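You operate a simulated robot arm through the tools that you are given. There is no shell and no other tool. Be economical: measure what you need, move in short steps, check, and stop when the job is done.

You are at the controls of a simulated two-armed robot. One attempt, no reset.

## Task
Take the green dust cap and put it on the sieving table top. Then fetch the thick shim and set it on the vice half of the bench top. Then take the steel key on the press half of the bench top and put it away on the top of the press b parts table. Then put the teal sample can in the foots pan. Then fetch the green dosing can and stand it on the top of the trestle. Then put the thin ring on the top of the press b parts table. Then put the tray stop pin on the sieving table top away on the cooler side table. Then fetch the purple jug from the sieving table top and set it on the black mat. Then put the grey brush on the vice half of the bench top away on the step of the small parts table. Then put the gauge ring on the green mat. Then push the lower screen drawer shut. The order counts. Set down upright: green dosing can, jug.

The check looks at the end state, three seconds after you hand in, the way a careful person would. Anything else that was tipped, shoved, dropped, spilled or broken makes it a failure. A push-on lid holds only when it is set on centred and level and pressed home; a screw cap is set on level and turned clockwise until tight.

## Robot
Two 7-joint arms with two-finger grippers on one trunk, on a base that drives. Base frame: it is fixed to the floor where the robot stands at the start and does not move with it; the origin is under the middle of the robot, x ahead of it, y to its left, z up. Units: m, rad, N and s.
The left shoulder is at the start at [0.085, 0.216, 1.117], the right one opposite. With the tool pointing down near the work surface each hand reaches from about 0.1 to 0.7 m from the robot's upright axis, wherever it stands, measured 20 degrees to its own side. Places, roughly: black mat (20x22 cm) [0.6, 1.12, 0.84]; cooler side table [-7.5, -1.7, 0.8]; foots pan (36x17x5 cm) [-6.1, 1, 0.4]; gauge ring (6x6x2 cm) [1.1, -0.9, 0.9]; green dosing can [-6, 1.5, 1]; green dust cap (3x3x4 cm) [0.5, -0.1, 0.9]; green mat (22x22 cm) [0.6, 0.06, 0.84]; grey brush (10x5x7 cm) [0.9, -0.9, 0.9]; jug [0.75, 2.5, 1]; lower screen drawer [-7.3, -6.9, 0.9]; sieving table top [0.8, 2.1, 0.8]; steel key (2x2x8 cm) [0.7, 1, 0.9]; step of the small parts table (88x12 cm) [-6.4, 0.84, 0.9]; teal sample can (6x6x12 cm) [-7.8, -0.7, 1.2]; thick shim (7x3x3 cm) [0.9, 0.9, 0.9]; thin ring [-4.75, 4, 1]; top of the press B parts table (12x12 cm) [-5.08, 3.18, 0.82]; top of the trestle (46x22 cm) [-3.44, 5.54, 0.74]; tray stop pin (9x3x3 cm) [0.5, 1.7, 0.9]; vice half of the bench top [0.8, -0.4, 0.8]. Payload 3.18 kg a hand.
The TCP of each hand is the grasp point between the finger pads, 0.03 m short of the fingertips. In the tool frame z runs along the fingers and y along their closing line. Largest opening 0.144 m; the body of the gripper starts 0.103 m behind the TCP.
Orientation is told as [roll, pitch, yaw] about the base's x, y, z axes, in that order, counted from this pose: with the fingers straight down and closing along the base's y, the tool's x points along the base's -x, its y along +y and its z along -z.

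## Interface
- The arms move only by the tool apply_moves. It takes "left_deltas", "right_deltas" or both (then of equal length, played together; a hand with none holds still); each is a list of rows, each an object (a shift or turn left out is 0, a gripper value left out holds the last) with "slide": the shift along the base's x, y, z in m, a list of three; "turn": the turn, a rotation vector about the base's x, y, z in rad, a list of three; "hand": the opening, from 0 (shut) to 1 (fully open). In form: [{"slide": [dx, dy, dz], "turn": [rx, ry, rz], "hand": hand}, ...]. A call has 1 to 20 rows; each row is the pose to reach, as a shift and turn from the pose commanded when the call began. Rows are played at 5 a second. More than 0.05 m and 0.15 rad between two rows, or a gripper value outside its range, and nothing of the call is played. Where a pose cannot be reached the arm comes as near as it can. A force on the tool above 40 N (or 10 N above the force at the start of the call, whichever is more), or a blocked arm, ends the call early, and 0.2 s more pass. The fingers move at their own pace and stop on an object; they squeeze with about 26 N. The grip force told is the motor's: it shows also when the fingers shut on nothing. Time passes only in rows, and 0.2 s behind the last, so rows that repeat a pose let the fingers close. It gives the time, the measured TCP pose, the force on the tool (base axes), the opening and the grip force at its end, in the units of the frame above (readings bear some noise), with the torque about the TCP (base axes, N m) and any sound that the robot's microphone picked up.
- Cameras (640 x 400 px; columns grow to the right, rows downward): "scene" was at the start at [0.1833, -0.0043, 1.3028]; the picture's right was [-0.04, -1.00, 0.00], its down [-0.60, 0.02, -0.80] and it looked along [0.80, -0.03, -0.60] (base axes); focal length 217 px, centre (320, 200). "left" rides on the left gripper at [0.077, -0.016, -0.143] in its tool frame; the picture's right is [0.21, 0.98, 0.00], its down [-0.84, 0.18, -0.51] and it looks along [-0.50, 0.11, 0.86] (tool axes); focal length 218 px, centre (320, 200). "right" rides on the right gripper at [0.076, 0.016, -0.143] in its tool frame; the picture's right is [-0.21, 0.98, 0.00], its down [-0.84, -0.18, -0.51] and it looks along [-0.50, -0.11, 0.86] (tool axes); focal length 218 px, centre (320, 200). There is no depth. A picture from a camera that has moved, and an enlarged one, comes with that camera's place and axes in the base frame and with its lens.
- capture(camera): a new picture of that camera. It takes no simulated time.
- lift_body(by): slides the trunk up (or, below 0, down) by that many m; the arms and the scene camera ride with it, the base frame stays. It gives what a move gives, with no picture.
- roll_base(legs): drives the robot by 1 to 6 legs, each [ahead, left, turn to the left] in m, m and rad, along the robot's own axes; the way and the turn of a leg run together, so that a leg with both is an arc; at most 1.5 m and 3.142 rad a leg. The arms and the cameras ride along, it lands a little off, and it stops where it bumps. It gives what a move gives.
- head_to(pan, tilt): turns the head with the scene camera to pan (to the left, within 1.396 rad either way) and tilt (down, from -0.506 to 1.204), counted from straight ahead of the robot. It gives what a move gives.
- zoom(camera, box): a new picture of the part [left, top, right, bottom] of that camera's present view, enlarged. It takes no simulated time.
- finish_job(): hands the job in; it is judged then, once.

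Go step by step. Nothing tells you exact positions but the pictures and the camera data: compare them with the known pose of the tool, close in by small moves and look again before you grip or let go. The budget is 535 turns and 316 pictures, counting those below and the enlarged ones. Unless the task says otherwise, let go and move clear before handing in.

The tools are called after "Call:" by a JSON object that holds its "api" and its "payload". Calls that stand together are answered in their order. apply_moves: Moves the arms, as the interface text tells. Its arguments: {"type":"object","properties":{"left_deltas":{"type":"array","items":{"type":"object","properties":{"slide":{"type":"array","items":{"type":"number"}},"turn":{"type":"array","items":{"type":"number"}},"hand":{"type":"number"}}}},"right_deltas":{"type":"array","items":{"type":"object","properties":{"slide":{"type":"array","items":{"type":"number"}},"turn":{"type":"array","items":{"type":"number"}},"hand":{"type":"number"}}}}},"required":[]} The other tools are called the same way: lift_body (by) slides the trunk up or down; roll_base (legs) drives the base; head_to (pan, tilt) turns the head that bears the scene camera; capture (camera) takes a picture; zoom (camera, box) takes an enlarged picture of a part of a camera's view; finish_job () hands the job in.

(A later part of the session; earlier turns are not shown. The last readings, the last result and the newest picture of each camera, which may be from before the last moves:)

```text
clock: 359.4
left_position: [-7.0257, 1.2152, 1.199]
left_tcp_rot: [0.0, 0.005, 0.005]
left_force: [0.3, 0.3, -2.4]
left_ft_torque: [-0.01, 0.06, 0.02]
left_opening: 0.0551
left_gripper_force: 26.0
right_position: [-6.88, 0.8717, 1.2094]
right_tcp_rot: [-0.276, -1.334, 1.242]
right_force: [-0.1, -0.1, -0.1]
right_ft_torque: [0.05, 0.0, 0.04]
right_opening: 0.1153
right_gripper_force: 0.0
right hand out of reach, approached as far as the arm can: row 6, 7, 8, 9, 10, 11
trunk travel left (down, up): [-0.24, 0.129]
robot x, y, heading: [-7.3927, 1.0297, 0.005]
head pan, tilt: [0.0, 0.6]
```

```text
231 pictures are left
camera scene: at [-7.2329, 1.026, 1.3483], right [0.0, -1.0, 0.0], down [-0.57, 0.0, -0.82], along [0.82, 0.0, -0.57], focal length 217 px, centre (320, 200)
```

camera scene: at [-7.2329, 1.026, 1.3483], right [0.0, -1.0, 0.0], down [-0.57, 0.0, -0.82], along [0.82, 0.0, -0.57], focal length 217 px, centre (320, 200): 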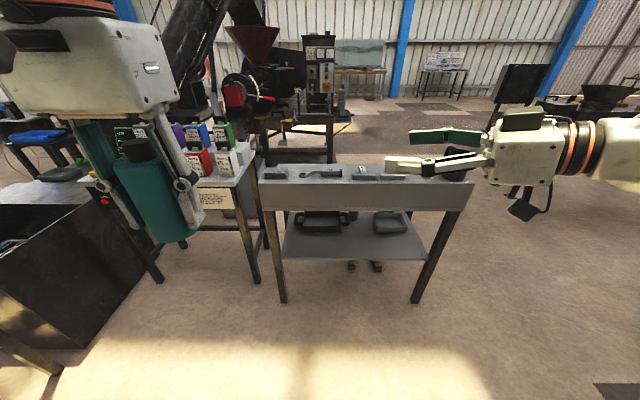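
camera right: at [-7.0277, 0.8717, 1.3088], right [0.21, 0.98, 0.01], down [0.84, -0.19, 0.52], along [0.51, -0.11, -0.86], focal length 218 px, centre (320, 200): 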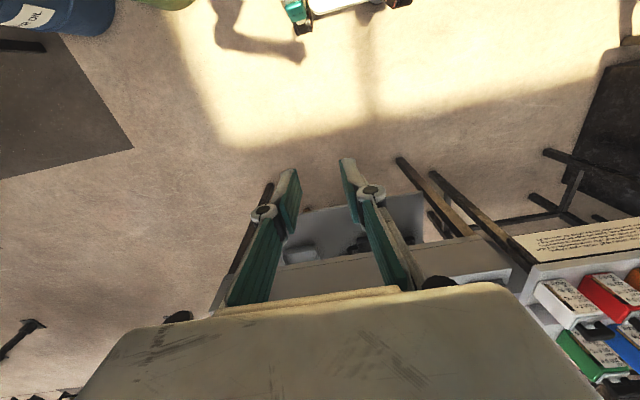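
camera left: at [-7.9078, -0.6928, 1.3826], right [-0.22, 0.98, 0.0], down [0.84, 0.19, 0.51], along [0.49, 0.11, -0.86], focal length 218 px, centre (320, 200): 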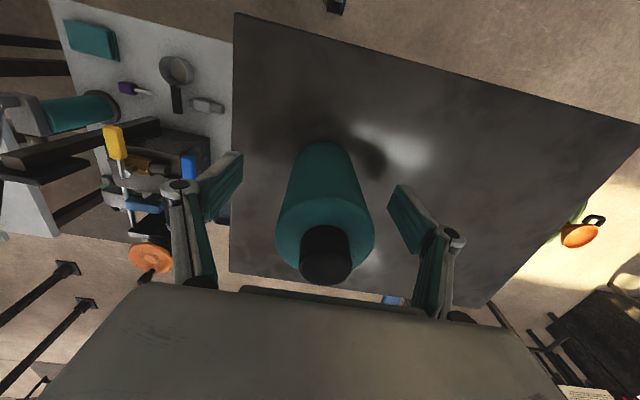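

The right hand now points across toward the left hand. I'll bring it toward the middle and read its true orientation.

Call:
{"api": "apply_moves", "payload": {"right_deltas": [{"slide": [-0.02, 0.04, 0]}, {"slide": [-0.04, 0.08, 0]}, {"slide": [-0.06, 0.11, 0]}, {"slide": [-0.08, 0.14, 0]}, {"slide": [-0.08, 0.14, 0]}]}}

Call:
{"api": "capture", "payload": {"camera": "scene"}}

```text
clock: 360.6
left_position: [-7.0259, 1.2149, 1.1993]
left_tcp_rot: [0.0, 0.001, 0.007]
left_force: [0.5, 0.0, -2.3]
left_ft_torque: [0.0, 0.02, 0.01]
left_opening: 0.0553
left_gripper_force: 26.2
right_position: [-6.9445, 1.0203, 1.2216]
right_tcp_rot: [-0.273, -1.332, 1.237]
right_force: [0.7, -0.5, -0.2]
right_ft_torque: [0.01, -0.03, 0.01]
right_opening: 0.1151
right_gripper_force: 0.1
right hand out of reach, approached as far as the arm can: row 3, 4, 5
trunk travel left (down, up): [-0.24, 0.129]
robot x, y, heading: [-7.3866, 1.0292, 0.003]
head pan, tilt: [0.0, 0.6]
```

```text
230 pictures are left
camera scene: at [-7.2339, 1.0252, 1.3485], right [0.0, -1.0, 0.0], down [-0.56, 0.0, -0.83], along [0.83, 0.0, -0.56], focal length 217 px, centre (320, 200)
```

scene: 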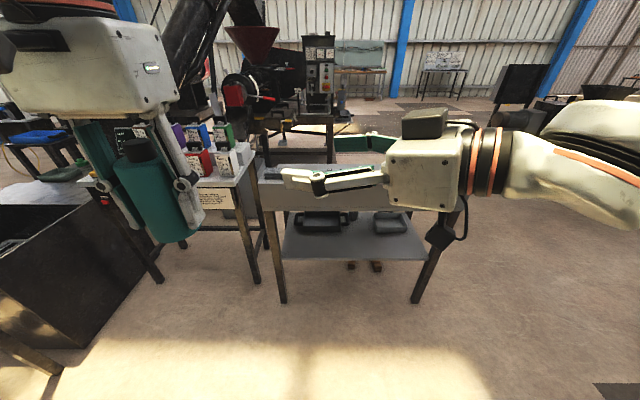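

The right hand's tool axis points (0.56, 0.80, -0.23). I'll turn the left hand by -0.6 rad to match and line the can up in front of the right hand's opening.

Call:
{"api": "apply_moves", "payload": {"left_deltas": [{"slide": [0.04, -0.007, 0.005], "turn": [0, 0, -0.12]}, {"slide": [0.08, -0.014, 0.01], "turn": [0, 0, -0.24]}, {"slide": [0.12, -0.021, 0.01], "turn": [0, 0, -0.36]}, {"slide": [0.16, -0.028, 0.01], "turn": [0, 0, -0.48]}, {"slide": [0.192, -0.035, 0.01], "turn": [0, 0, -0.6]}]}}

Call:
{"api": "capture", "payload": {"camera": "scene"}}

Call:
{"api": "capture", "payload": {"camera": "right"}}

```text
clock: 361.8
left_position: [-6.9274, 1.2472, 1.1559]
left_tcp_rot: [0.088, -0.054, -0.327]
left_force: [-0.8, -0.1, -2.8]
left_ft_torque: [-0.1, -0.01, -0.02]
left_opening: 0.0554
left_gripper_force: 26.1
left hand out of reach, approached as far as the arm can: row 3, 4, 5
right_position: [-6.9457, 1.0218, 1.2188]
right_tcp_rot: [-0.276, -1.331, 1.247]
right_force: [-0.9, 1.1, -0.5]
right_ft_torque: [-0.03, 0.01, -0.07]
right_opening: 0.1154
right_gripper_force: 0.0
trunk travel left (down, up): [-0.24, 0.129]
robot x, y, heading: [-7.3888, 1.0269, 0.004]
head pan, tilt: [0.0, 0.6]
```

```text
229 pictures are left
camera scene: at [-7.2343, 1.0288, 1.3484], right [0.0, -1.0, 0.0], down [-0.56, 0.0, -0.83], along [0.83, 0.0, -0.56], focal length 217 px, centre (320, 200)
```

scene: 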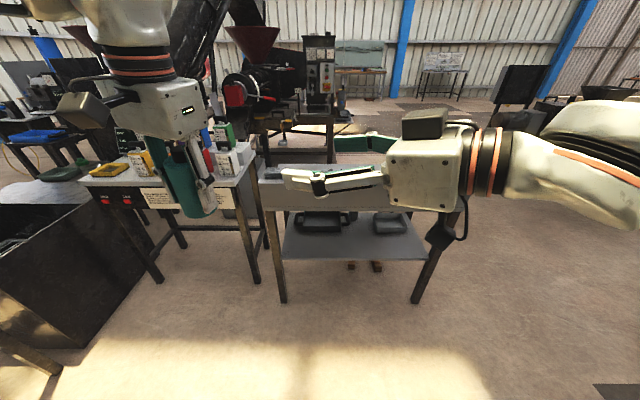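

```text
228 pictures are left
camera right: at [-7.0444, 0.9018, 1.177], right [-0.79, 0.59, 0.14], down [-0.07, -0.32, 0.95], along [0.61, 0.74, 0.29], focal length 218 px, centre (320, 200)
```

right: 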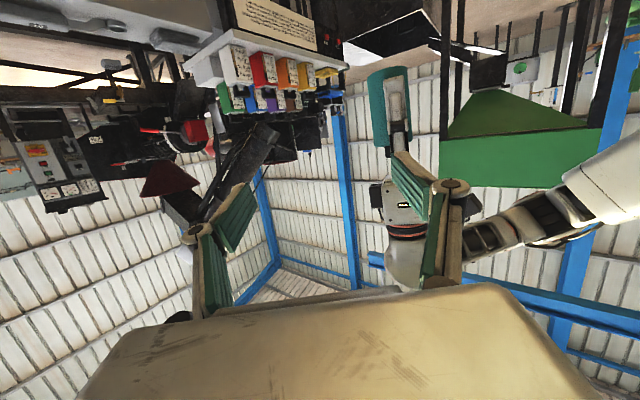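

The left arm can't match that angle, so the air handover isn't practical. I'll instead lay the can in the pan with the left hand pitched forward; first I bring the right hand back to its plain pose and the left back to straight.

Call:
{"api": "apply_moves", "payload": {"right_deltas": [{"turn": [0, 0, -0.14], "slide": [0.01, -0.012, 0]}, {"turn": [0, 0, -0.28], "slide": [0.02, -0.024, 0]}, {"turn": [0, 0, -0.42], "slide": [0.03, -0.036, 0]}, {"turn": [0, 0, -0.56], "slide": [0.04, -0.048, 0]}, {"turn": [0, 0, -0.7], "slide": [0.05, -0.06, 0]}, {"turn": [0, 0, -0.84], "slide": [0.06, -0.072, 0]}, {"turn": [0, 0, -0.98], "slide": [0.07, -0.084, 0]}, {"turn": [0, 0, -1.12], "slide": [0.08, -0.096, 0]}, {"turn": [0, 0, -1.26], "slide": [0.09, -0.108, 0]}, {"turn": [0, 0, -1.4], "slide": [0.1, -0.12, 0]}, {"turn": [0, 0, -1.54], "slide": [0.11, -0.12, 0]}], "left_deltas": [{"slide": [-0.02, 0, 0], "turn": [0, 0, 0.1]}, {"slide": [-0.04, 0, 0], "turn": [0, 0, 0.2]}, {"slide": [-0.06, 0, 0], "turn": [0, 0, 0.3]}, {"slide": [-0.08, 0.01, 0], "turn": [0, 0, 0.4]}, {"slide": [-0.1, 0.02, 0], "turn": [0, 0, 0.5]}, {"slide": [-0.12, 0.03, 0], "turn": [0, 0, 0.6]}, {"slide": [-0.14, 0.035, 0], "turn": [0, 0, 0.6]}, {"slide": [-0.16, 0.035, 0], "turn": [0, 0, 0.6]}, {"slide": [-0.18, 0.035, 0], "turn": [0, 0, 0.6]}, {"slide": [-0.19, 0.035, 0], "turn": [0, 0, 0.6]}, {"slide": [-0.19, 0.035, 0], "turn": [0, 0, 0.6]}]}}

Call:
{"api": "apply_moves", "payload": {"right_deltas": [{"turn": [0, 0.13, 0], "slide": [-0.02, 0, -0.01]}, {"turn": [0, 0.26, 0], "slide": [-0.04, 0, -0.02]}, {"turn": [0, 0.39, 0], "slide": [-0.06, 0, -0.03]}, {"turn": [0, 0.52, 0], "slide": [-0.08, 0, -0.04]}, {"turn": [0, 0.65, 0], "slide": [-0.1, 0, -0.05]}, {"turn": [0, 0.78, 0], "slide": [-0.12, 0, -0.06]}, {"turn": [0, 0.91, 0], "slide": [-0.14, 0, -0.06]}, {"turn": [0, 1.04, 0], "slide": [-0.16, -0.01, -0.06]}, {"turn": [0, 1.17, 0], "slide": [-0.18, -0.02, -0.06]}, {"turn": [0, 1.22, 0], "slide": [-0.2, -0.03, -0.06]}]}}

Call:
{"api": "capture", "payload": {"camera": "scene"}}

```text
clock: 364.2
left_position: [-7.1145, 1.2792, 1.1546]
left_tcp_rot: [0.09, -0.05, 0.273]
left_force: [0.1, 0.7, -2.3]
left_ft_torque: [-0.01, 0.01, -0.01]
left_opening: 0.0554
left_gripper_force: 26.0
right_position: [-6.8327, 0.9036, 1.219]
right_tcp_rot: [-0.279, -1.334, -0.294]
right_force: [-0.3, 0.0, -1.0]
right_ft_torque: [0.01, 0.03, -0.08]
right_opening: 0.1154
right_gripper_force: 0.1
right hand out of reach, approached as far as the arm can: row 1, 2, 3, 4
trunk travel left (down, up): [-0.24, 0.129]
robot x, y, heading: [-7.3935, 1.0287, 0.006]
head pan, tilt: [0.0, 0.6]
```

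```text
clock: 366.4
left_position: [-7.1144, 1.2765, 1.1576]
left_tcp_rot: [0.09, -0.053, 0.271]
left_force: [-0.3, -0.8, -2.1]
left_ft_torque: [0.03, 0.02, 0.01]
left_opening: 0.0551
left_gripper_force: 25.8
right_position: [-7.035, 0.8699, 1.1616]
right_tcp_rot: [-0.554, -0.121, -0.069]
right_force: [-0.3, 0.1, 0.1]
right_ft_torque: [-0.01, 0.0, 0.01]
right_opening: 0.1155
right_gripper_force: 0.0
trunk travel left (down, up): [-0.24, 0.129]
robot x, y, heading: [-7.3926, 1.0238, 0.002]
head pan, tilt: [0.0, 0.6]
```

```text
227 pictures are left
camera scene: at [-7.2341, 1.0256, 1.3486], right [0.0, -1.0, 0.0], down [-0.56, 0.0, -0.83], along [0.83, 0.0, -0.56], focal length 217 px, centre (320, 200)
```

scene: 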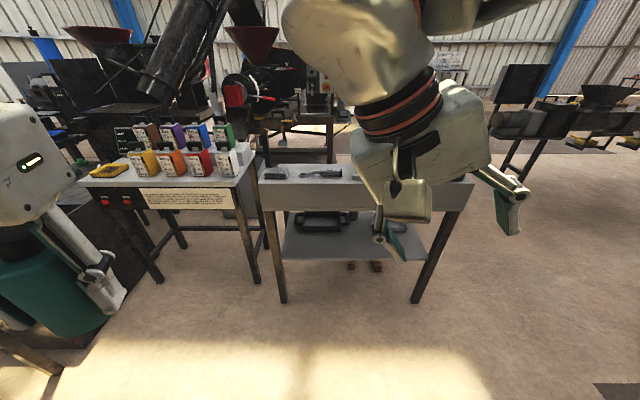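

Both hands are a little skewed because deltas count from the reached pose. I'll square them up now.

Call:
{"api": "apply_moves", "payload": {"right_deltas": [{"turn": [0.14, 0.0255, 0.0256], "slide": [0, -0.01, 0]}, {"turn": [0.279, 0.051, 0.051], "slide": [0, -0.02, 0]}, {"turn": [0.419, 0.0765, 0.077], "slide": [0, -0.03, 0]}, {"turn": [0.558, 0.102, 0.1025], "slide": [0, -0.04, 0]}], "left_deltas": [{"turn": [-0.024, 0.01, -0.068], "slide": [0, -0.02, 0.02]}, {"turn": [-0.0485, 0.02, -0.137], "slide": [0, -0.04, 0.04]}, {"turn": [-0.073, 0.031, -0.205], "slide": [0, -0.06, 0.05]}, {"turn": [-0.097, 0.041, -0.273], "slide": [0, -0.06, 0.06]}]}}

```text
clock: 367.4
left_position: [-7.1139, 1.2174, 1.215]
left_tcp_rot: [0.001, 0.004, -0.001]
left_force: [-0.1, 0.6, -3.2]
left_ft_torque: [-0.03, 0.03, -0.01]
left_opening: 0.055
left_gripper_force: 26.2
right_position: [-7.0354, 0.8299, 1.1601]
right_tcp_rot: [0.001, 0.001, 0.003]
right_force: [0.0, -0.7, -0.9]
right_ft_torque: [0.02, 0.0, 0.03]
right_opening: 0.1153
right_gripper_force: 0.1
trunk travel left (down, up): [-0.24, 0.129]
robot x, y, heading: [-7.3917, 1.0255, 0.002]
head pan, tilt: [0.0, 0.6]
```

Both are square again. I'll lower the trunk fully and pitch the left hand forward with the can, away from the table.

Call:
{"api": "lift_body", "payload": {"by": -0.23}}

Call:
{"api": "apply_moves", "payload": {"left_deltas": [{"slide": [0.02, -0.005, 0], "turn": [0, -0.12, 0]}, {"slide": [0.04, -0.01, 0], "turn": [0, -0.24, 0]}, {"slide": [0.06, -0.015, 0], "turn": [0, -0.36, 0]}, {"slide": [0.08, -0.02, 0], "turn": [0, -0.48, 0]}, {"slide": [0.11, -0.02, -0.01], "turn": [0, -0.6, 0]}, {"slide": [0.14, -0.02, -0.02], "turn": [0, -0.72, 0]}, {"slide": [0.17, -0.02, -0.03], "turn": [0, -0.84, 0]}, {"slide": [0.2, -0.02, -0.04], "turn": [0, -0.96, 0]}, {"slide": [0.23, -0.02, -0.05], "turn": [0, -1.08, 0]}, {"slide": [0.26, -0.02, -0.06], "turn": [0, -1.2, 0]}]}}

Call:
{"api": "capture", "payload": {"camera": "scene"}}

```text
clock: 369.0
left_position: [-7.0965, 1.2156, 1.0474]
left_tcp_rot: [-0.004, 0.029, 0.019]
left_force: [1.0, 0.0, -2.5]
left_ft_torque: [-0.02, 0.08, -0.01]
left_opening: 0.0534
left_gripper_force: 26.1
right_position: [-7.0246, 0.8311, 0.9913]
right_tcp_rot: [-0.002, 0.045, 0.0]
right_force: [0.3, -0.1, 0.0]
right_ft_torque: [0.02, 0.03, 0.0]
right_opening: 0.1149
right_gripper_force: 0.2
trunk travel left (down, up): [-0.082, 0.287]
robot x, y, heading: [-7.3894, 1.0236, -0.002]
head pan, tilt: [0.0, 0.6]
stopped: the force on the tool passed its limit at 117 N (the readings are from after the stop); the commanded pose is now the measured one
```

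```text
clock: 371.2
left_position: [-6.7953, 1.1653, 1.0122]
left_tcp_rot: [-0.048, -1.174, 0.048]
left_force: [0.7, 0.8, -2.8]
left_ft_torque: [0.02, 0.02, 0.01]
left_opening: 0.0533
left_gripper_force: 26.3
left hand out of reach, approached as far as the arm can: row 7, 8, 9, 10
right_position: [-7.0281, 0.8308, 0.993]
right_tcp_rot: [-0.002, 0.041, 0.0]
right_force: [0.0, -0.5, -0.4]
right_ft_torque: [0.02, 0.02, -0.01]
right_opening: 0.1152
right_gripper_force: 0.1
trunk travel left (down, up): [-0.082, 0.287]
robot x, y, heading: [-7.3897, 1.0252, 0.006]
head pan, tilt: [0.0, 0.6]
```

```text
226 pictures are left
camera scene: at [-7.0813, 1.0266, 1.1663], right [0.0, -1.0, 0.0], down [-0.57, 0.0, -0.82], along [0.82, 0.0, -0.57], focal length 217 px, centre (320, 200)
```

scene: 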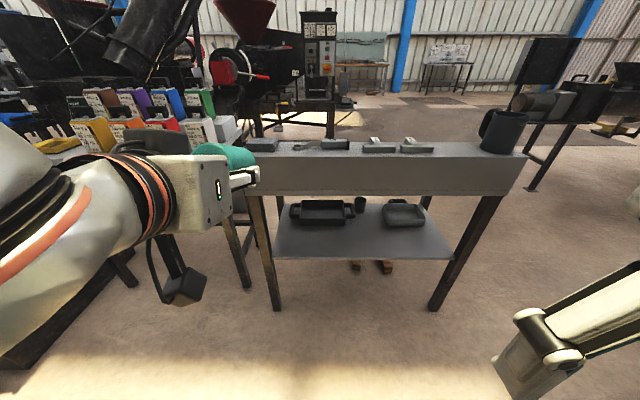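

The can is still held, but something in my own structure rubbed during the lowering, so I'll use arm motion from here. I'll bring the pitched left hand straight down to z≈0.55 in front of the table.

Call:
{"api": "apply_moves", "payload": {"left_deltas": [{"slide": [0, 0, -0.045]}, {"slide": [0, 0, -0.09]}, {"slide": [0, 0, -0.135]}, {"slide": [0, 0, -0.18]}, {"slide": [0, 0, -0.225]}, {"slide": [0, 0, -0.27]}, {"slide": [0, 0, -0.315]}, {"slide": [0, 0, -0.36]}, {"slide": [0, 0, -0.405]}, {"slide": [0, 0, -0.45]}]}}

Call:
{"api": "capture", "payload": {"camera": "scene"}}

Call:
{"api": "capture", "payload": {"camera": "left"}}

```text
clock: 372.5
left_position: [-6.7804, 1.1957, 0.8105]
left_tcp_rot: [-0.421, -1.073, 0.642]
left_force: [-0.4, 0.7, -1.9]
left_ft_torque: [0.02, 0.0, 0.02]
left_opening: 0.0538
left_gripper_force: 26.3
left hand out of reach, approached as far as the arm can: row 1, 2, 3, 4, 5, 6
right_position: [-7.0277, 0.8291, 0.9937]
right_tcp_rot: [0.0, 0.039, -0.001]
right_force: [-0.1, -0.4, 0.0]
right_ft_torque: [0.05, 0.01, -0.01]
right_opening: 0.1156
right_gripper_force: 0.1
trunk travel left (down, up): [-0.082, 0.287]
robot x, y, heading: [-7.3905, 1.025, 0.002]
head pan, tilt: [0.0, 0.6]
stopped in row 6 (left hand): the arm was blocked; the commanded pose is now the measured one
```

```text
225 pictures are left
camera scene: at [-7.0818, 1.0254, 1.1666], right [0.0, -1.0, 0.0], down [-0.57, 0.0, -0.82], along [0.82, 0.0, -0.57], focal length 217 px, centre (320, 200)
```

scene: 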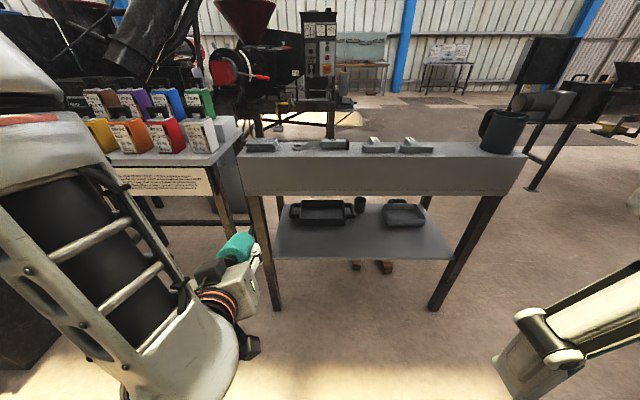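

```text
224 pictures are left
camera left: at [-6.9309, 1.1361, 0.8083], right [-0.33, 0.87, -0.37], down [-0.17, 0.33, 0.93], along [0.93, 0.37, 0.04], focal length 218 px, centre (320, 200)
```

left: 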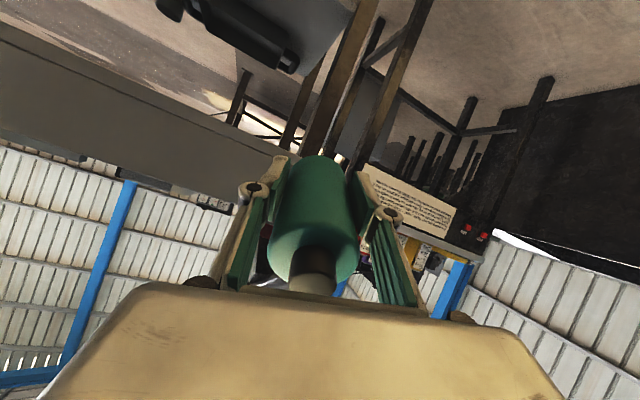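

The arm is cramped against the leaning torso; the hand needs to be farther ahead of me. I'll back off 0.45 m, straighten the hand's orientation and extend it forward, then down.

Call:
{"api": "roll_base", "payload": {"legs": [[-0.45, 0, 0]]}}

Call:
{"api": "apply_moves", "payload": {"left_deltas": [{"slide": [0.04, 0, 0], "turn": [0.069, -0.021, -0.086]}, {"slide": [0.08, 0, 0], "turn": [0.138, -0.042, -0.171]}, {"slide": [0.12, 0, 0], "turn": [0.207, -0.0625, -0.257]}, {"slide": [0.16, 0, -0.01], "turn": [0.207, -0.0625, -0.257]}, {"slide": [0.2, 0, -0.03], "turn": [0.207, -0.0625, -0.257]}, {"slide": [0.24, 0, -0.05], "turn": [0.207, -0.0625, -0.257]}, {"slide": [0.27, 0, -0.08], "turn": [0.207, -0.0625, -0.257]}, {"slide": [0.29, 0, -0.12], "turn": [0.207, -0.0625, -0.257]}, {"slide": [0.29, 0, -0.16], "turn": [0.207, -0.0625, -0.257]}, {"slide": [0.29, 0, -0.2], "turn": [0.207, -0.0625, -0.257]}, {"slide": [0.29, 0, -0.24], "turn": [0.207, -0.0625, -0.257]}, {"slide": [0.29, 0, -0.28], "turn": [0.207, -0.0625, -0.257]}]}}

Call:
{"api": "capture", "payload": {"camera": "scene"}}

```text
clock: 375.3
left_position: [-7.2298, 1.1907, 0.8101]
left_tcp_rot: [-0.427, -1.076, 0.635]
left_force: [0.0, 0.3, -2.2]
left_ft_torque: [0.0, 0.03, -0.01]
left_opening: 0.0533
left_gripper_force: 25.9
right_position: [-7.4814, 0.8283, 0.9946]
right_tcp_rot: [-0.001, 0.035, -0.008]
right_force: [0.2, 0.4, -0.4]
right_ft_torque: [-0.02, 0.03, -0.01]
right_opening: 0.1153
right_gripper_force: 0.1
trunk travel left (down, up): [-0.082, 0.287]
robot x, y, heading: [-7.8355, 1.0287, -0.003]
head pan, tilt: [0.0, 0.6]
```

```text
clock: 377.9
left_position: [-6.8533, 1.1506, 0.5661]
left_tcp_rot: [-0.011, -1.209, 0.002]
left_force: [0.8, 1.8, -0.7]
left_ft_torque: [-0.03, 0.17, -0.11]
left_opening: 0.0529
left_gripper_force: 26.3
left hand out of reach, approached as far as the arm can: row 1, 2, 3, 4, 5, 6, 7, 8, 9, 10, 11, 12
right_position: [-7.4816, 0.8319, 0.998]
right_tcp_rot: [-0.006, 0.03, -0.003]
right_force: [-0.5, 0.9, 1.5]
right_ft_torque: [-0.15, -0.13, 0.04]
right_opening: 0.1153
right_gripper_force: 0.1
trunk travel left (down, up): [-0.082, 0.287]
robot x, y, heading: [-7.8379, 1.0251, -0.002]
head pan, tilt: [0.0, 0.6]
```

```text
223 pictures are left
camera scene: at [-7.535, 1.0284, 1.1685], right [0.0, -1.0, 0.0], down [-0.57, 0.0, -0.82], along [0.82, 0.0, -0.57], focal length 217 px, centre (320, 200)
```

scene: 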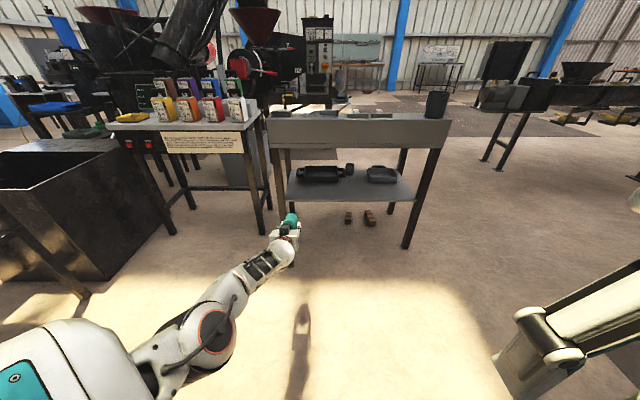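

The left hand is extended ahead at (-6.85, 1.15, 0.57), correctly pitched. To keep the forearm clear of the table's left leg (y≈1.27), I'll move the hand outward and later stand further right.

Call:
{"api": "apply_moves", "payload": {"left_deltas": [{"slide": [0.0, 0.04, -0.015]}, {"slide": [0.0, 0.08, -0.03]}, {"slide": [0.0, 0.12, -0.045]}, {"slide": [0.0, 0.12, -0.05]}]}}

Call:
{"api": "roll_base", "payload": {"legs": [[0, -0.26, 0]]}}

Call:
{"api": "capture", "payload": {"camera": "scene"}}

```text
clock: 378.9
left_position: [-6.8448, 1.2517, 0.539]
left_tcp_rot: [0.03, -1.142, -0.001]
left_force: [0.0, -1.5, -2.8]
left_ft_torque: [0.04, -0.05, 0.06]
left_opening: 0.0533
left_gripper_force: 25.8
left hand out of reach, approached as far as the arm can: row 1, 2, 3, 4
right_position: [-7.4808, 0.83, 0.9942]
right_tcp_rot: [-0.004, 0.036, -0.003]
right_force: [0.8, 0.8, -0.8]
right_ft_torque: [-0.1, 0.04, 0.02]
right_opening: 0.1149
right_gripper_force: 0.1
trunk travel left (down, up): [-0.082, 0.287]
robot x, y, heading: [-7.8415, 1.0273, -0.005]
head pan, tilt: [0.0, 0.6]
```

```text
clock: 381.7
left_position: [-6.8454, 0.9886, 0.5394]
left_tcp_rot: [0.036, -1.145, -0.013]
left_force: [0.3, 0.2, -2.7]
left_ft_torque: [-0.03, 0.02, -0.01]
left_opening: 0.053
left_gripper_force: 25.7
right_position: [-7.4842, 0.5725, 0.9942]
right_tcp_rot: [-0.003, 0.038, -0.013]
right_force: [-0.9, 0.2, 0.5]
right_ft_torque: [0.01, 0.01, 0.01]
right_opening: 0.1152
right_gripper_force: 0.0
trunk travel left (down, up): [-0.082, 0.287]
robot x, y, heading: [-7.8456, 0.7729, -0.014]
head pan, tilt: [0.0, 0.6]
```

```text
222 pictures are left
camera scene: at [-7.5356, 0.7685, 1.167], right [-0.01, -1.0, 0.0], down [-0.57, 0.01, -0.82], along [0.82, -0.01, -0.57], focal length 217 px, centre (320, 200)
```

scene: 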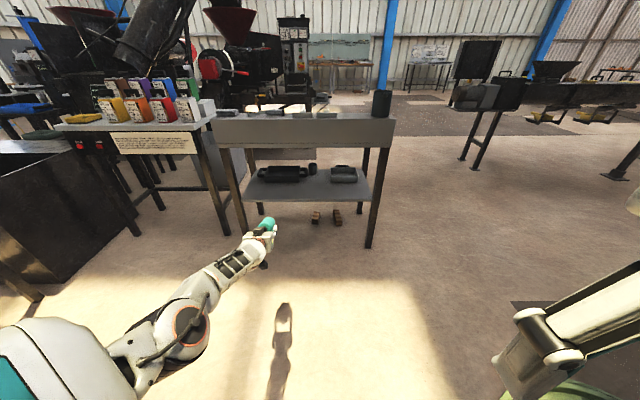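

The arm seems near full stretch. I'll pull in slightly and settle at z≈0.51 with a 20° tilt.

Call:
{"api": "apply_moves", "payload": {"left_deltas": [{"slide": [-0.03, 0.0, -0.01], "turn": [0, -0.03, 0]}, {"slide": [-0.06, 0.0, -0.02], "turn": [-0.03, -0.06, 0]}, {"slide": [-0.09, 0.0, -0.03], "turn": [-0.03, -0.08, 0.01]}, {"slide": [-0.09, 0.0, -0.03], "turn": [-0.03, -0.08, 0.01]}]}}

```text
clock: 382.7
left_position: [-6.8599, 0.9732, 0.5221]
left_tcp_rot: [0.004, -1.146, 0.05]
left_force: [0.7, 0.2, -2.8]
left_ft_torque: [0.01, 0.04, 0.03]
left_opening: 0.0531
left_gripper_force: 26.0
left hand out of reach, approached as far as the arm can: row 1, 2, 3, 4
right_position: [-7.4846, 0.5721, 0.9941]
right_tcp_rot: [0.0, 0.034, -0.015]
right_force: [0.4, -0.2, 0.1]
right_ft_torque: [-0.04, 0.03, 0.0]
right_opening: 0.1154
right_gripper_force: 0.0
trunk travel left (down, up): [-0.082, 0.287]
robot x, y, heading: [-7.841, 0.7739, -0.01]
head pan, tilt: [0.0, 0.6]
```

Tilt is 24°, which still fits. I'll test whether the trunk can lower a bit cleanly, as I'd use it to set the can down.

Call:
{"api": "lift_body", "payload": {"by": -0.015}}

```text
clock: 383.3
left_position: [-6.87, 0.9681, 0.4769]
left_tcp_rot: [0.011, -1.108, 0.043]
left_force: [0.1, 1.1, -0.4]
left_ft_torque: [0.03, 0.17, -0.02]
left_opening: 0.053
left_gripper_force: 25.9
right_position: [-7.4852, 0.5719, 0.9805]
right_tcp_rot: [-0.001, 0.034, -0.014]
right_force: [-1.2, 0.9, 1.0]
right_ft_torque: [0.02, -0.06, -0.03]
right_opening: 0.1153
right_gripper_force: 0.1
trunk travel left (down, up): [-0.067, 0.302]
robot x, y, heading: [-7.8451, 0.7716, -0.012]
head pan, tilt: [0.0, 0.6]
```

Call:
{"api": "apply_moves", "payload": {"left_deltas": [{"slide": [0.02, 0.0, 0.02], "turn": [0, -0.04, -0.02]}, {"slide": [0.03, 0.0, 0.045], "turn": [0, -0.06, -0.04]}, {"slide": [0.03, 0.0, 0.045], "turn": [0, -0.06, -0.04]}]}}

Call:
{"api": "zoom", "payload": {"camera": "scene", "box": [180, 90, 420, 290]}}

```text
clock: 384.1
left_position: [-6.8475, 0.966, 0.5101]
left_tcp_rot: [0.012, -1.144, 0.016]
left_force: [-0.1, -0.4, -2.4]
left_ft_torque: [0.01, 0.01, 0.0]
left_opening: 0.053
left_gripper_force: 26.0
left hand out of reach, approached as far as the arm can: row 1, 2, 3
right_position: [-7.4836, 0.5712, 0.9782]
right_tcp_rot: [-0.002, 0.037, -0.015]
right_force: [-0.5, -0.4, -0.3]
right_ft_torque: [0.02, -0.01, 0.01]
right_opening: 0.1152
right_gripper_force: 0.0
trunk travel left (down, up): [-0.067, 0.302]
robot x, y, heading: [-7.8421, 0.7699, -0.014]
head pan, tilt: [0.0, 0.6]
```

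```text
2.00 times, centred on (300, 190) of scene
camera zoom: at [-7.5199, 0.7684, 1.1469], right [-0.01, -1.0, 0.0], down [-0.57, 0.01, -0.82], along [0.82, -0.01, -0.57], focal length 434 px, centre (360, 220)
```

zoom: 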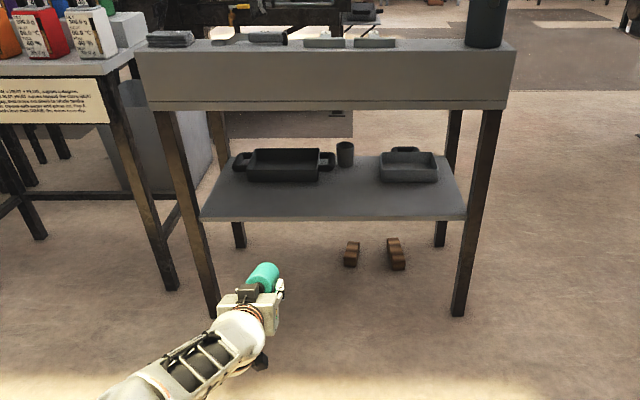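

Pan centre is about (-6.12, 1.02). I'll align in y and drive ahead so the can stops just before the pan, then check.

Call:
{"api": "roll_base", "payload": {"legs": [[0, 0.04, 0.014], [0.5, 0, 0]]}}

Call:
{"api": "capture", "payload": {"camera": "scene"}}

Call:
{"api": "capture", "payload": {"camera": "left"}}

```text
clock: 387.7
left_position: [-6.342, 1.0143, 0.5109]
left_tcp_rot: [0.014, -1.144, 0.025]
left_force: [-0.7, 0.4, -2.5]
left_ft_torque: [-0.02, -0.01, 0.03]
left_opening: 0.0527
left_gripper_force: 25.9
right_position: [-6.9748, 0.6143, 0.98]
right_tcp_rot: [-0.001, 0.035, -0.006]
right_force: [0.1, 1.0, 0.2]
right_ft_torque: [0.03, 0.01, 0.0]
right_opening: 0.1151
right_gripper_force: 0.1
trunk travel left (down, up): [-0.067, 0.302]
robot x, y, heading: [-7.334, 0.8125, -0.002]
head pan, tilt: [0.0, 0.6]
```

```text
220 pictures are left
camera scene: at [-7.0121, 0.8112, 1.1469], right [0.0, -1.0, 0.0], down [-0.57, 0.0, -0.82], along [0.82, 0.0, -0.57], focal length 217 px, centre (320, 200)
```

scene: 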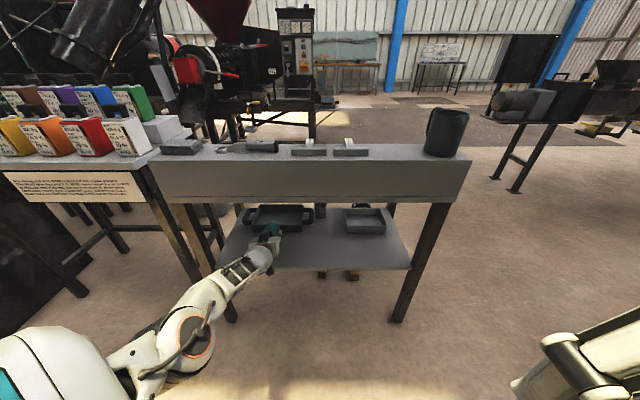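

```text
219 pictures are left
camera left: at [-6.5024, 0.9923, 0.5005], right [-0.12, 0.98, -0.18], down [-0.12, 0.17, 0.98], along [0.99, 0.14, 0.1], focal length 218 px, centre (320, 200)
```

left: 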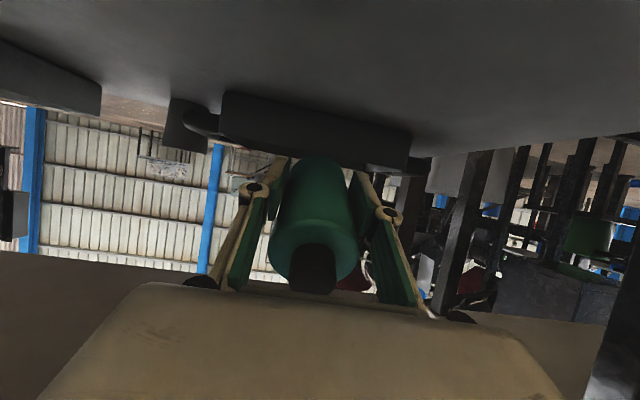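

The can is aligned with the pan in y; the rim is near z≈0.46, so I need about 2 cm more height before going in.

Call:
{"api": "apply_moves", "payload": {"left_deltas": [{"slide": [0.0, 0.004, 0.012], "turn": [0, -0.02, -0.01]}, {"slide": [0.0, 0.004, 0.024], "turn": [0, -0.04, -0.02]}, {"slide": [0.0, 0.004, 0.024], "turn": [0, -0.04, -0.02]}]}}

Call:
{"api": "zoom", "payload": {"camera": "left", "box": [160, 60, 480, 260]}}

```text
clock: 388.5
left_position: [-6.3304, 1.015, 0.5298]
left_tcp_rot: [0.025, -1.164, 0.005]
left_force: [0.1, 0.3, -3.0]
left_ft_torque: [0.02, 0.0, 0.0]
left_opening: 0.053
left_gripper_force: 26.0
left hand out of reach, approached as far as the arm can: row 1, 2, 3
right_position: [-6.9748, 0.6146, 0.9794]
right_tcp_rot: [-0.002, 0.038, -0.006]
right_force: [-0.3, -0.1, 0.3]
right_ft_torque: [-0.01, 0.03, -0.02]
right_opening: 0.115
right_gripper_force: 0.1
trunk travel left (down, up): [-0.067, 0.302]
robot x, y, heading: [-7.3391, 0.8115, -0.007]
head pan, tilt: [0.0, 0.6]
```

```text
2.00 times, centred on (320, 160) of left
camera zoom: at [-6.4909, 0.9954, 0.517], right [-0.11, 0.98, -0.18], down [-0.14, 0.17, 0.98], along [0.98, 0.13, 0.12], focal length 436 px, centre (320, 280)
```

zoom: 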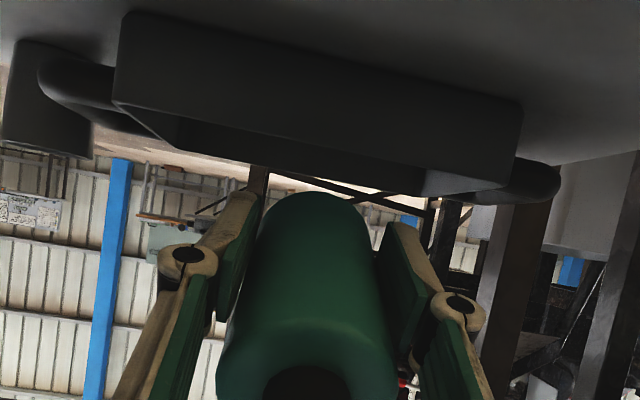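

The can now clears the rim. I'll drive ahead 0.15 m.

Call:
{"api": "roll_base", "payload": {"legs": [[0.15, 0.0, 0.005]]}}

Call:
{"api": "zoom", "payload": {"camera": "left", "box": [160, 60, 480, 260]}}

Call:
{"api": "capture", "payload": {"camera": "scene"}}

```text
clock: 389.9
left_position: [-6.1836, 1.0231, 0.5298]
left_tcp_rot: [0.025, -1.164, 0.016]
left_force: [0.6, 0.1, -3.3]
left_ft_torque: [-0.02, 0.02, 0.01]
left_opening: 0.0528
left_gripper_force: 25.6
right_position: [-6.8255, 0.618, 0.9793]
right_tcp_rot: [-0.002, 0.037, 0.003]
right_force: [-0.1, -0.4, -0.4]
right_ft_torque: [-0.02, 0.02, 0.0]
right_opening: 0.1153
right_gripper_force: 0.2
trunk travel left (down, up): [-0.067, 0.302]
robot x, y, heading: [-7.1855, 0.8125, 0.003]
head pan, tilt: [0.0, 0.6]
```

```text
2.00 times, centred on (320, 160) of left
camera zoom: at [-6.3444, 1.0015, 0.5169], right [-0.12, 0.98, -0.18], down [-0.14, 0.17, 0.98], along [0.98, 0.14, 0.12], focal length 436 px, centre (320, 280)
```

zoom: 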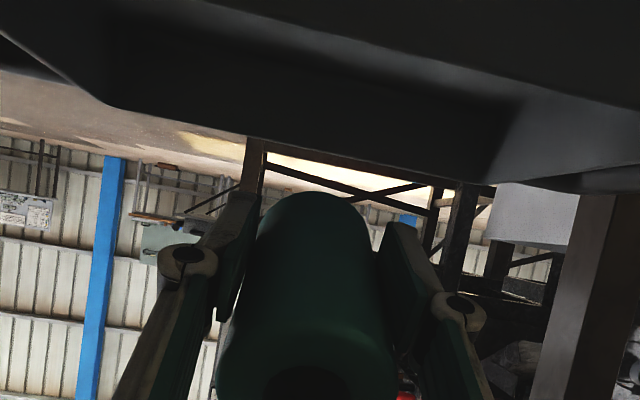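

```text
216 pictures are left
camera scene: at [-6.8642, 0.8136, 1.1469], right [0.0, -1.0, 0.0], down [-0.57, 0.0, -0.82], along [0.82, 0.0, -0.57], focal length 217 px, centre (320, 200)
```

scene: 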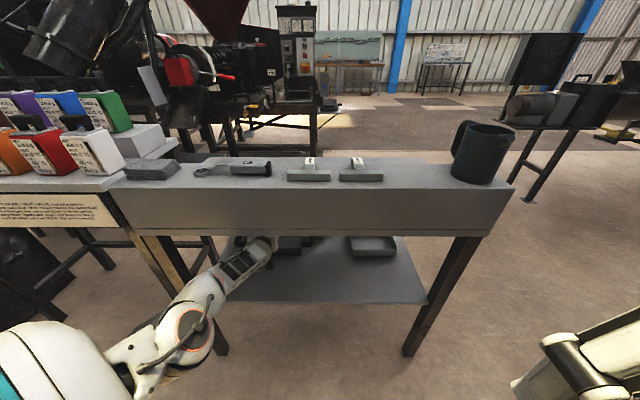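

The can's lower end is past the front rim. I'll lower it partly, then check.

Call:
{"api": "apply_moves", "payload": {"left_deltas": [{"slide": [0.0, 0.0, -0.012]}, {"slide": [0.0, 0.0, -0.024]}, {"slide": [0.0, 0.0, -0.036]}, {"slide": [0.0, 0.0, -0.036]}]}}

Call:
{"api": "zoom", "payload": {"camera": "left", "box": [160, 0, 480, 200]}}

```text
clock: 390.9
left_position: [-6.1933, 1.0203, 0.5153]
left_tcp_rot: [0.029, -1.155, 0.014]
left_force: [-0.3, 0.0, -2.4]
left_ft_torque: [0.01, -0.01, -0.02]
left_opening: 0.0532
left_gripper_force: 25.8
left hand out of reach, approached as far as the arm can: row 1, 2, 3, 4
right_position: [-6.8265, 0.6166, 0.9797]
right_tcp_rot: [-0.003, 0.037, 0.002]
right_force: [-0.1, 0.5, 0.2]
right_ft_torque: [-0.02, 0.02, 0.0]
right_opening: 0.1154
right_gripper_force: 0.0
trunk travel left (down, up): [-0.067, 0.302]
robot x, y, heading: [-7.1863, 0.8126, 0.0]
head pan, tilt: [0.0, 0.6]
```

```text
2.00 times, centred on (320, 100) of left
camera zoom: at [-6.3536, 0.9966, 0.5043], right [-0.13, 0.98, -0.18], down [-0.13, 0.16, 0.98], along [0.98, 0.15, 0.11], focal length 436 px, centre (320, 400)
```

zoom: 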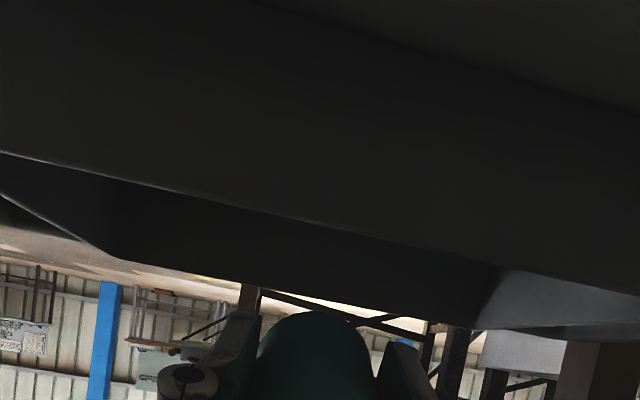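

Rim is at about z 0.46 and the can clears it. I'll go 5 cm deeper, then lower the trunk 2 cm.

Call:
{"api": "roll_base", "payload": {"legs": [[0.055, 0.0, 0.0]]}}

Call:
{"api": "lift_body", "payload": {"by": -0.02}}

Call:
{"api": "capture", "payload": {"camera": "left"}}

```text
clock: 391.9
left_position: [-6.1386, 1.0198, 0.5147]
left_tcp_rot: [0.029, -1.154, 0.012]
left_force: [0.7, 1.1, -2.7]
left_ft_torque: [0.0, 0.01, 0.02]
left_opening: 0.053
left_gripper_force: 25.9
right_position: [-6.7717, 0.6177, 0.9795]
right_tcp_rot: [-0.001, 0.037, 0.002]
right_force: [-0.2, -0.2, 0.0]
right_ft_torque: [0.0, 0.0, 0.01]
right_opening: 0.1152
right_gripper_force: 0.1
trunk travel left (down, up): [-0.067, 0.302]
robot x, y, heading: [-7.1328, 0.8141, 0.005]
head pan, tilt: [0.0, 0.6]
```

```text
clock: 392.5
left_position: [-6.1561, 1.0201, 0.4492]
left_tcp_rot: [0.027, -1.096, 0.018]
left_force: [11.2, -3.6, 21.6]
left_ft_torque: [-0.69, -0.78, 0.26]
left_opening: 0.0506
left_gripper_force: 25.8
right_position: [-6.7729, 0.6171, 0.9628]
right_tcp_rot: [-0.003, 0.029, 0.001]
right_force: [0.2, -0.3, -0.4]
right_ft_torque: [-0.05, 0.0, 0.01]
right_opening: 0.1151
right_gripper_force: 0.0
trunk travel left (down, up): [-0.047, 0.322]
robot x, y, heading: [-7.1328, 0.8104, 0.004]
head pan, tilt: [0.0, 0.6]
```

```text
214 pictures are left
camera left: at [-6.3177, 0.9962, 0.4466], right [-0.14, 0.97, -0.17], down [-0.08, 0.16, 0.98], along [0.99, 0.15, 0.05], focal length 218 px, centre (320, 200)
```

left: 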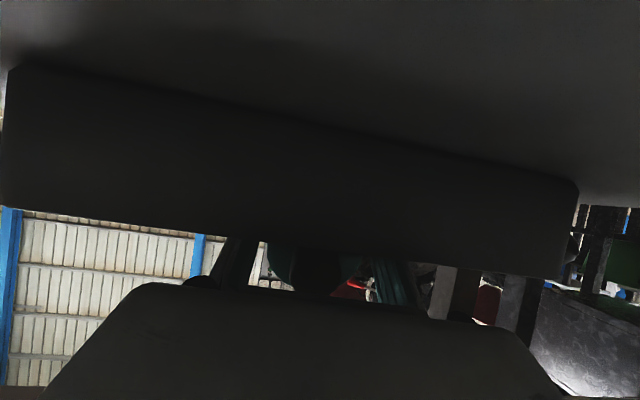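

The can touched down against the pan. I'll ease up by raising the trunk 1.5 cm, look, and then go deeper before releasing.

Call:
{"api": "lift_body", "payload": {"by": 0.015}}

Call:
{"api": "capture", "payload": {"camera": "left"}}

Call:
{"api": "zoom", "payload": {"camera": "scene", "box": [220, 200, 420, 325]}}

```text
clock: 393.1
left_position: [-6.1495, 1.0201, 0.4827]
left_tcp_rot: [0.029, -1.116, 0.016]
left_force: [0.3, 0.6, -3.0]
left_ft_torque: [0.01, -0.04, 0.01]
left_opening: 0.051
left_gripper_force: 25.8
right_position: [-6.7706, 0.6171, 0.9735]
right_tcp_rot: [-0.002, 0.037, 0.003]
right_force: [0.7, -0.2, -0.4]
right_ft_torque: [-0.02, 0.07, -0.02]
right_opening: 0.1151
right_gripper_force: 0.1
trunk travel left (down, up): [-0.062, 0.307]
robot x, y, heading: [-7.1338, 0.8142, 0.006]
head pan, tilt: [0.0, 0.6]
```

```text
213 pictures are left
camera left: at [-6.311, 0.9962, 0.4771], right [-0.13, 0.98, -0.18], down [-0.09, 0.16, 0.98], along [0.99, 0.15, 0.07], focal length 218 px, centre (320, 200)
```

left: 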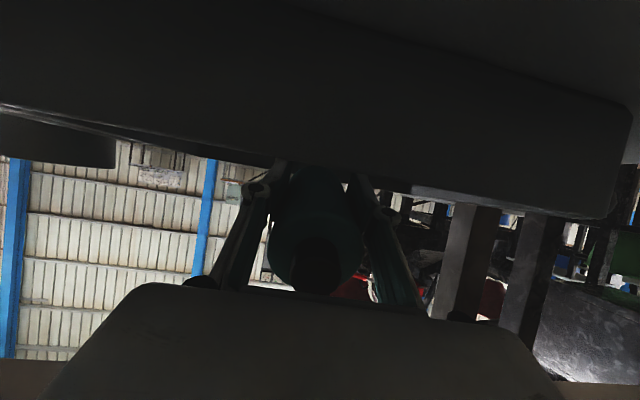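

```text
3.20 times, centred on (320, 262) of scene
camera zoom: at [-6.8044, 0.814, 1.1396], right [0.0, -1.0, 0.0], down [-0.57, 0.0, -0.82], along [0.82, 0.0, -0.57], focal length 694 px, centre (320, 0)
```

zoom: 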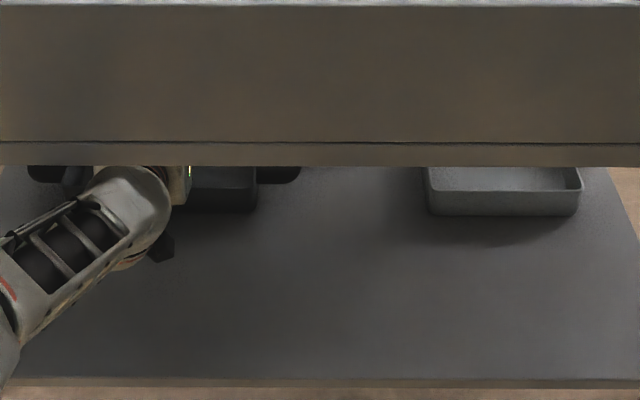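

The pan hasn't moved. I'll go 4 cm deeper and set the can's lower end on the pan floor again.

Call:
{"api": "roll_base", "payload": {"legs": [[0.045, 0.0, 0.0]]}}

Call:
{"api": "lift_body", "payload": {"by": -0.008}}

```text
clock: 394.0
left_position: [-6.1032, 1.0203, 0.488]
left_tcp_rot: [0.027, -1.122, 0.018]
left_force: [0.3, 0.6, -2.6]
left_ft_torque: [0.0, -0.03, 0.02]
left_opening: 0.0506
left_gripper_force: 26.0
right_position: [-6.7262, 0.6176, 0.9753]
right_tcp_rot: [-0.002, 0.038, 0.002]
right_force: [-0.4, -0.7, 0.8]
right_ft_torque: [0.0, 0.05, 0.0]
right_opening: 0.1154
right_gripper_force: 0.0
trunk travel left (down, up): [-0.062, 0.307]
robot x, y, heading: [-7.0901, 0.8136, 0.008]
head pan, tilt: [0.0, 0.6]
```

```text
clock: 394.6
left_position: [-6.1081, 1.0205, 0.4659]
left_tcp_rot: [0.03, -1.107, 0.019]
left_force: [0.3, -0.4, -2.2]
left_ft_torque: [0.01, 0.07, 0.01]
left_opening: 0.0505
left_gripper_force: 26.0
right_position: [-6.7262, 0.6191, 0.9674]
right_tcp_rot: [-0.001, 0.033, 0.003]
right_force: [0.0, 0.2, 0.7]
right_ft_torque: [0.02, -0.09, 0.01]
right_opening: 0.1151
right_gripper_force: 0.0
trunk travel left (down, up): [-0.054, 0.315]
robot x, y, heading: [-7.0878, 0.8173, 0.002]
head pan, tilt: [0.0, 0.6]
```

Call:
{"api": "lift_body", "payload": {"by": -0.005}}

Call:
{"api": "capture", "payload": {"camera": "left"}}

```text
clock: 395.1
left_position: [-6.1091, 1.021, 0.4516]
left_tcp_rot: [0.03, -1.098, 0.02]
left_force: [0.1, 0.8, -2.6]
left_ft_torque: [-0.03, 0.03, 0.02]
left_opening: 0.0505
left_gripper_force: 26.5
right_position: [-6.7278, 0.619, 0.9625]
right_tcp_rot: [0.0, 0.035, 0.003]
right_force: [-0.2, 0.4, 0.2]
right_ft_torque: [0.0, 0.0, -0.02]
right_opening: 0.1153
right_gripper_force: 0.0
trunk travel left (down, up): [-0.049, 0.32]
robot x, y, heading: [-7.0871, 0.8123, 0.008]
head pan, tilt: [0.0, 0.6]
```

```text
211 pictures are left
camera left: at [-6.2711, 0.9969, 0.4496], right [-0.14, 0.98, -0.17], down [-0.08, 0.16, 0.98], along [0.99, 0.15, 0.05], focal length 218 px, centre (320, 200)
```

left: 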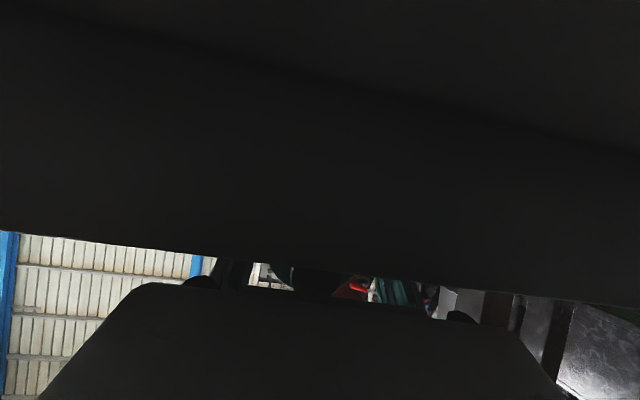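

Call:
{"api": "lift_body", "payload": {"by": -0.004}}

```text
clock: 395.7
left_position: [-6.108, 1.0202, 0.4494]
left_tcp_rot: [0.03, -1.1, 0.019]
left_force: [-1.8, -1.1, 9.6]
left_ft_torque: [-0.34, -0.53, 0.0]
left_opening: 0.0506
left_gripper_force: 26.2
right_position: [-6.7272, 0.6186, 0.9581]
right_tcp_rot: [-0.002, 0.033, 0.004]
right_force: [-0.1, -1.1, -0.6]
right_ft_torque: [-0.02, -0.03, 0.01]
right_opening: 0.1152
right_gripper_force: 0.0
trunk travel left (down, up): [-0.045, 0.324]
robot x, y, heading: [-7.0878, 0.811, 0.003]
head pan, tilt: [0.0, 0.6]
```

The can's lower end rests on the pan floor (about 10 N). I'll open slowly to let it settle.

Call:
{"api": "apply_moves", "payload": {"left_deltas": [{"hand": 0.4}, {"hand": 0.44}, {"hand": 0.5}, {"hand": 0.6}, {"hand": 0.6}]}}

Call:
{"api": "lift_body", "payload": {"by": 0.018}}

Call:
{"api": "capture", "payload": {"camera": "left"}}

```text
clock: 396.9
left_position: [-6.1107, 1.0194, 0.4477]
left_tcp_rot: [0.034, -1.097, 0.016]
left_force: [2.6, -0.6, 15.3]
left_ft_torque: [0.27, -0.31, 0.0]
left_opening: 0.0875
left_gripper_force: 0.0
right_position: [-6.7274, 0.6177, 0.9591]
right_tcp_rot: [-0.002, 0.035, 0.004]
right_force: [-0.9, -1.8, 0.3]
right_ft_torque: [0.0, -0.01, 0.0]
right_opening: 0.1154
right_gripper_force: 0.0
trunk travel left (down, up): [-0.045, 0.324]
robot x, y, heading: [-7.0913, 0.8124, 0.003]
head pan, tilt: [0.0, 0.6]
```

```text
clock: 397.5
left_position: [-6.0935, 1.0193, 0.5026]
left_tcp_rot: [0.028, -1.142, 0.021]
left_force: [0.6, -1.0, -1.0]
left_ft_torque: [0.01, -0.1, 0.04]
left_opening: 0.0862
left_gripper_force: 0.0
right_position: [-6.7258, 0.619, 0.9741]
right_tcp_rot: [-0.001, 0.04, 0.004]
right_force: [1.4, -0.3, -0.6]
right_ft_torque: [-0.02, 0.08, 0.01]
right_opening: 0.1154
right_gripper_force: 0.1
trunk travel left (down, up): [-0.063, 0.306]
robot x, y, heading: [-7.0882, 0.8151, 0.007]
head pan, tilt: [0.0, 0.6]
```

```text
210 pictures are left
camera left: at [-6.2549, 0.9966, 0.4935], right [-0.13, 0.98, -0.18], down [-0.12, 0.16, 0.98], along [0.98, 0.15, 0.09], focal length 218 px, centre (320, 200)
```

left: 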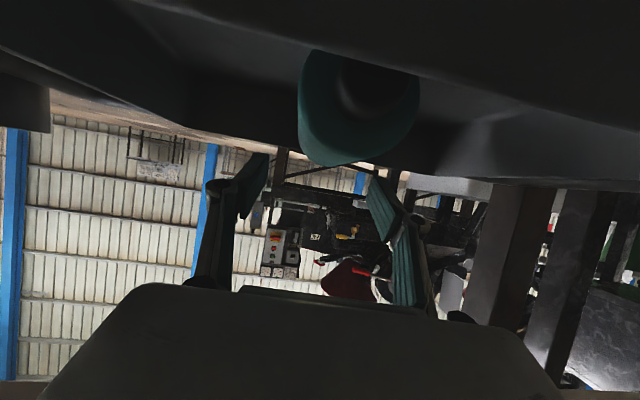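

The can lies inside the pan. I'll back straight out and check.

Call:
{"api": "roll_base", "payload": {"legs": [[-0.3, 0, 0], [-0.4, 0, 0]]}}

Call:
{"api": "zoom", "payload": {"camera": "scene", "box": [180, 90, 420, 290]}}

```text
clock: 401.8
left_position: [-6.8156, 1.0122, 0.5094]
left_tcp_rot: [0.031, -1.148, 0.016]
left_force: [-0.6, -0.3, 0.1]
left_ft_torque: [-0.02, 0.01, 0.01]
left_opening: 0.0866
left_gripper_force: 0.0
right_position: [-7.4513, 0.6128, 0.9768]
right_tcp_rot: [-0.002, 0.036, -0.001]
right_force: [0.3, 0.0, 0.4]
right_ft_torque: [-0.02, -0.03, 0.01]
right_opening: 0.1153
right_gripper_force: 0.1
trunk travel left (down, up): [-0.063, 0.306]
robot x, y, heading: [-7.8108, 0.8103, 0.005]
head pan, tilt: [0.0, 0.6]
```

```text
2.00 times, centred on (300, 190) of scene
camera zoom: at [-7.4858, 0.8089, 1.1418], right [0.0, -1.0, 0.0], down [-0.56, 0.0, -0.83], along [0.83, 0.0, -0.56], focal length 434 px, centre (360, 220)
```

zoom: 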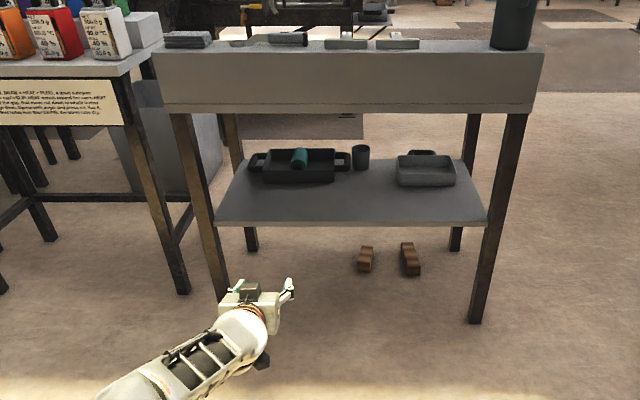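

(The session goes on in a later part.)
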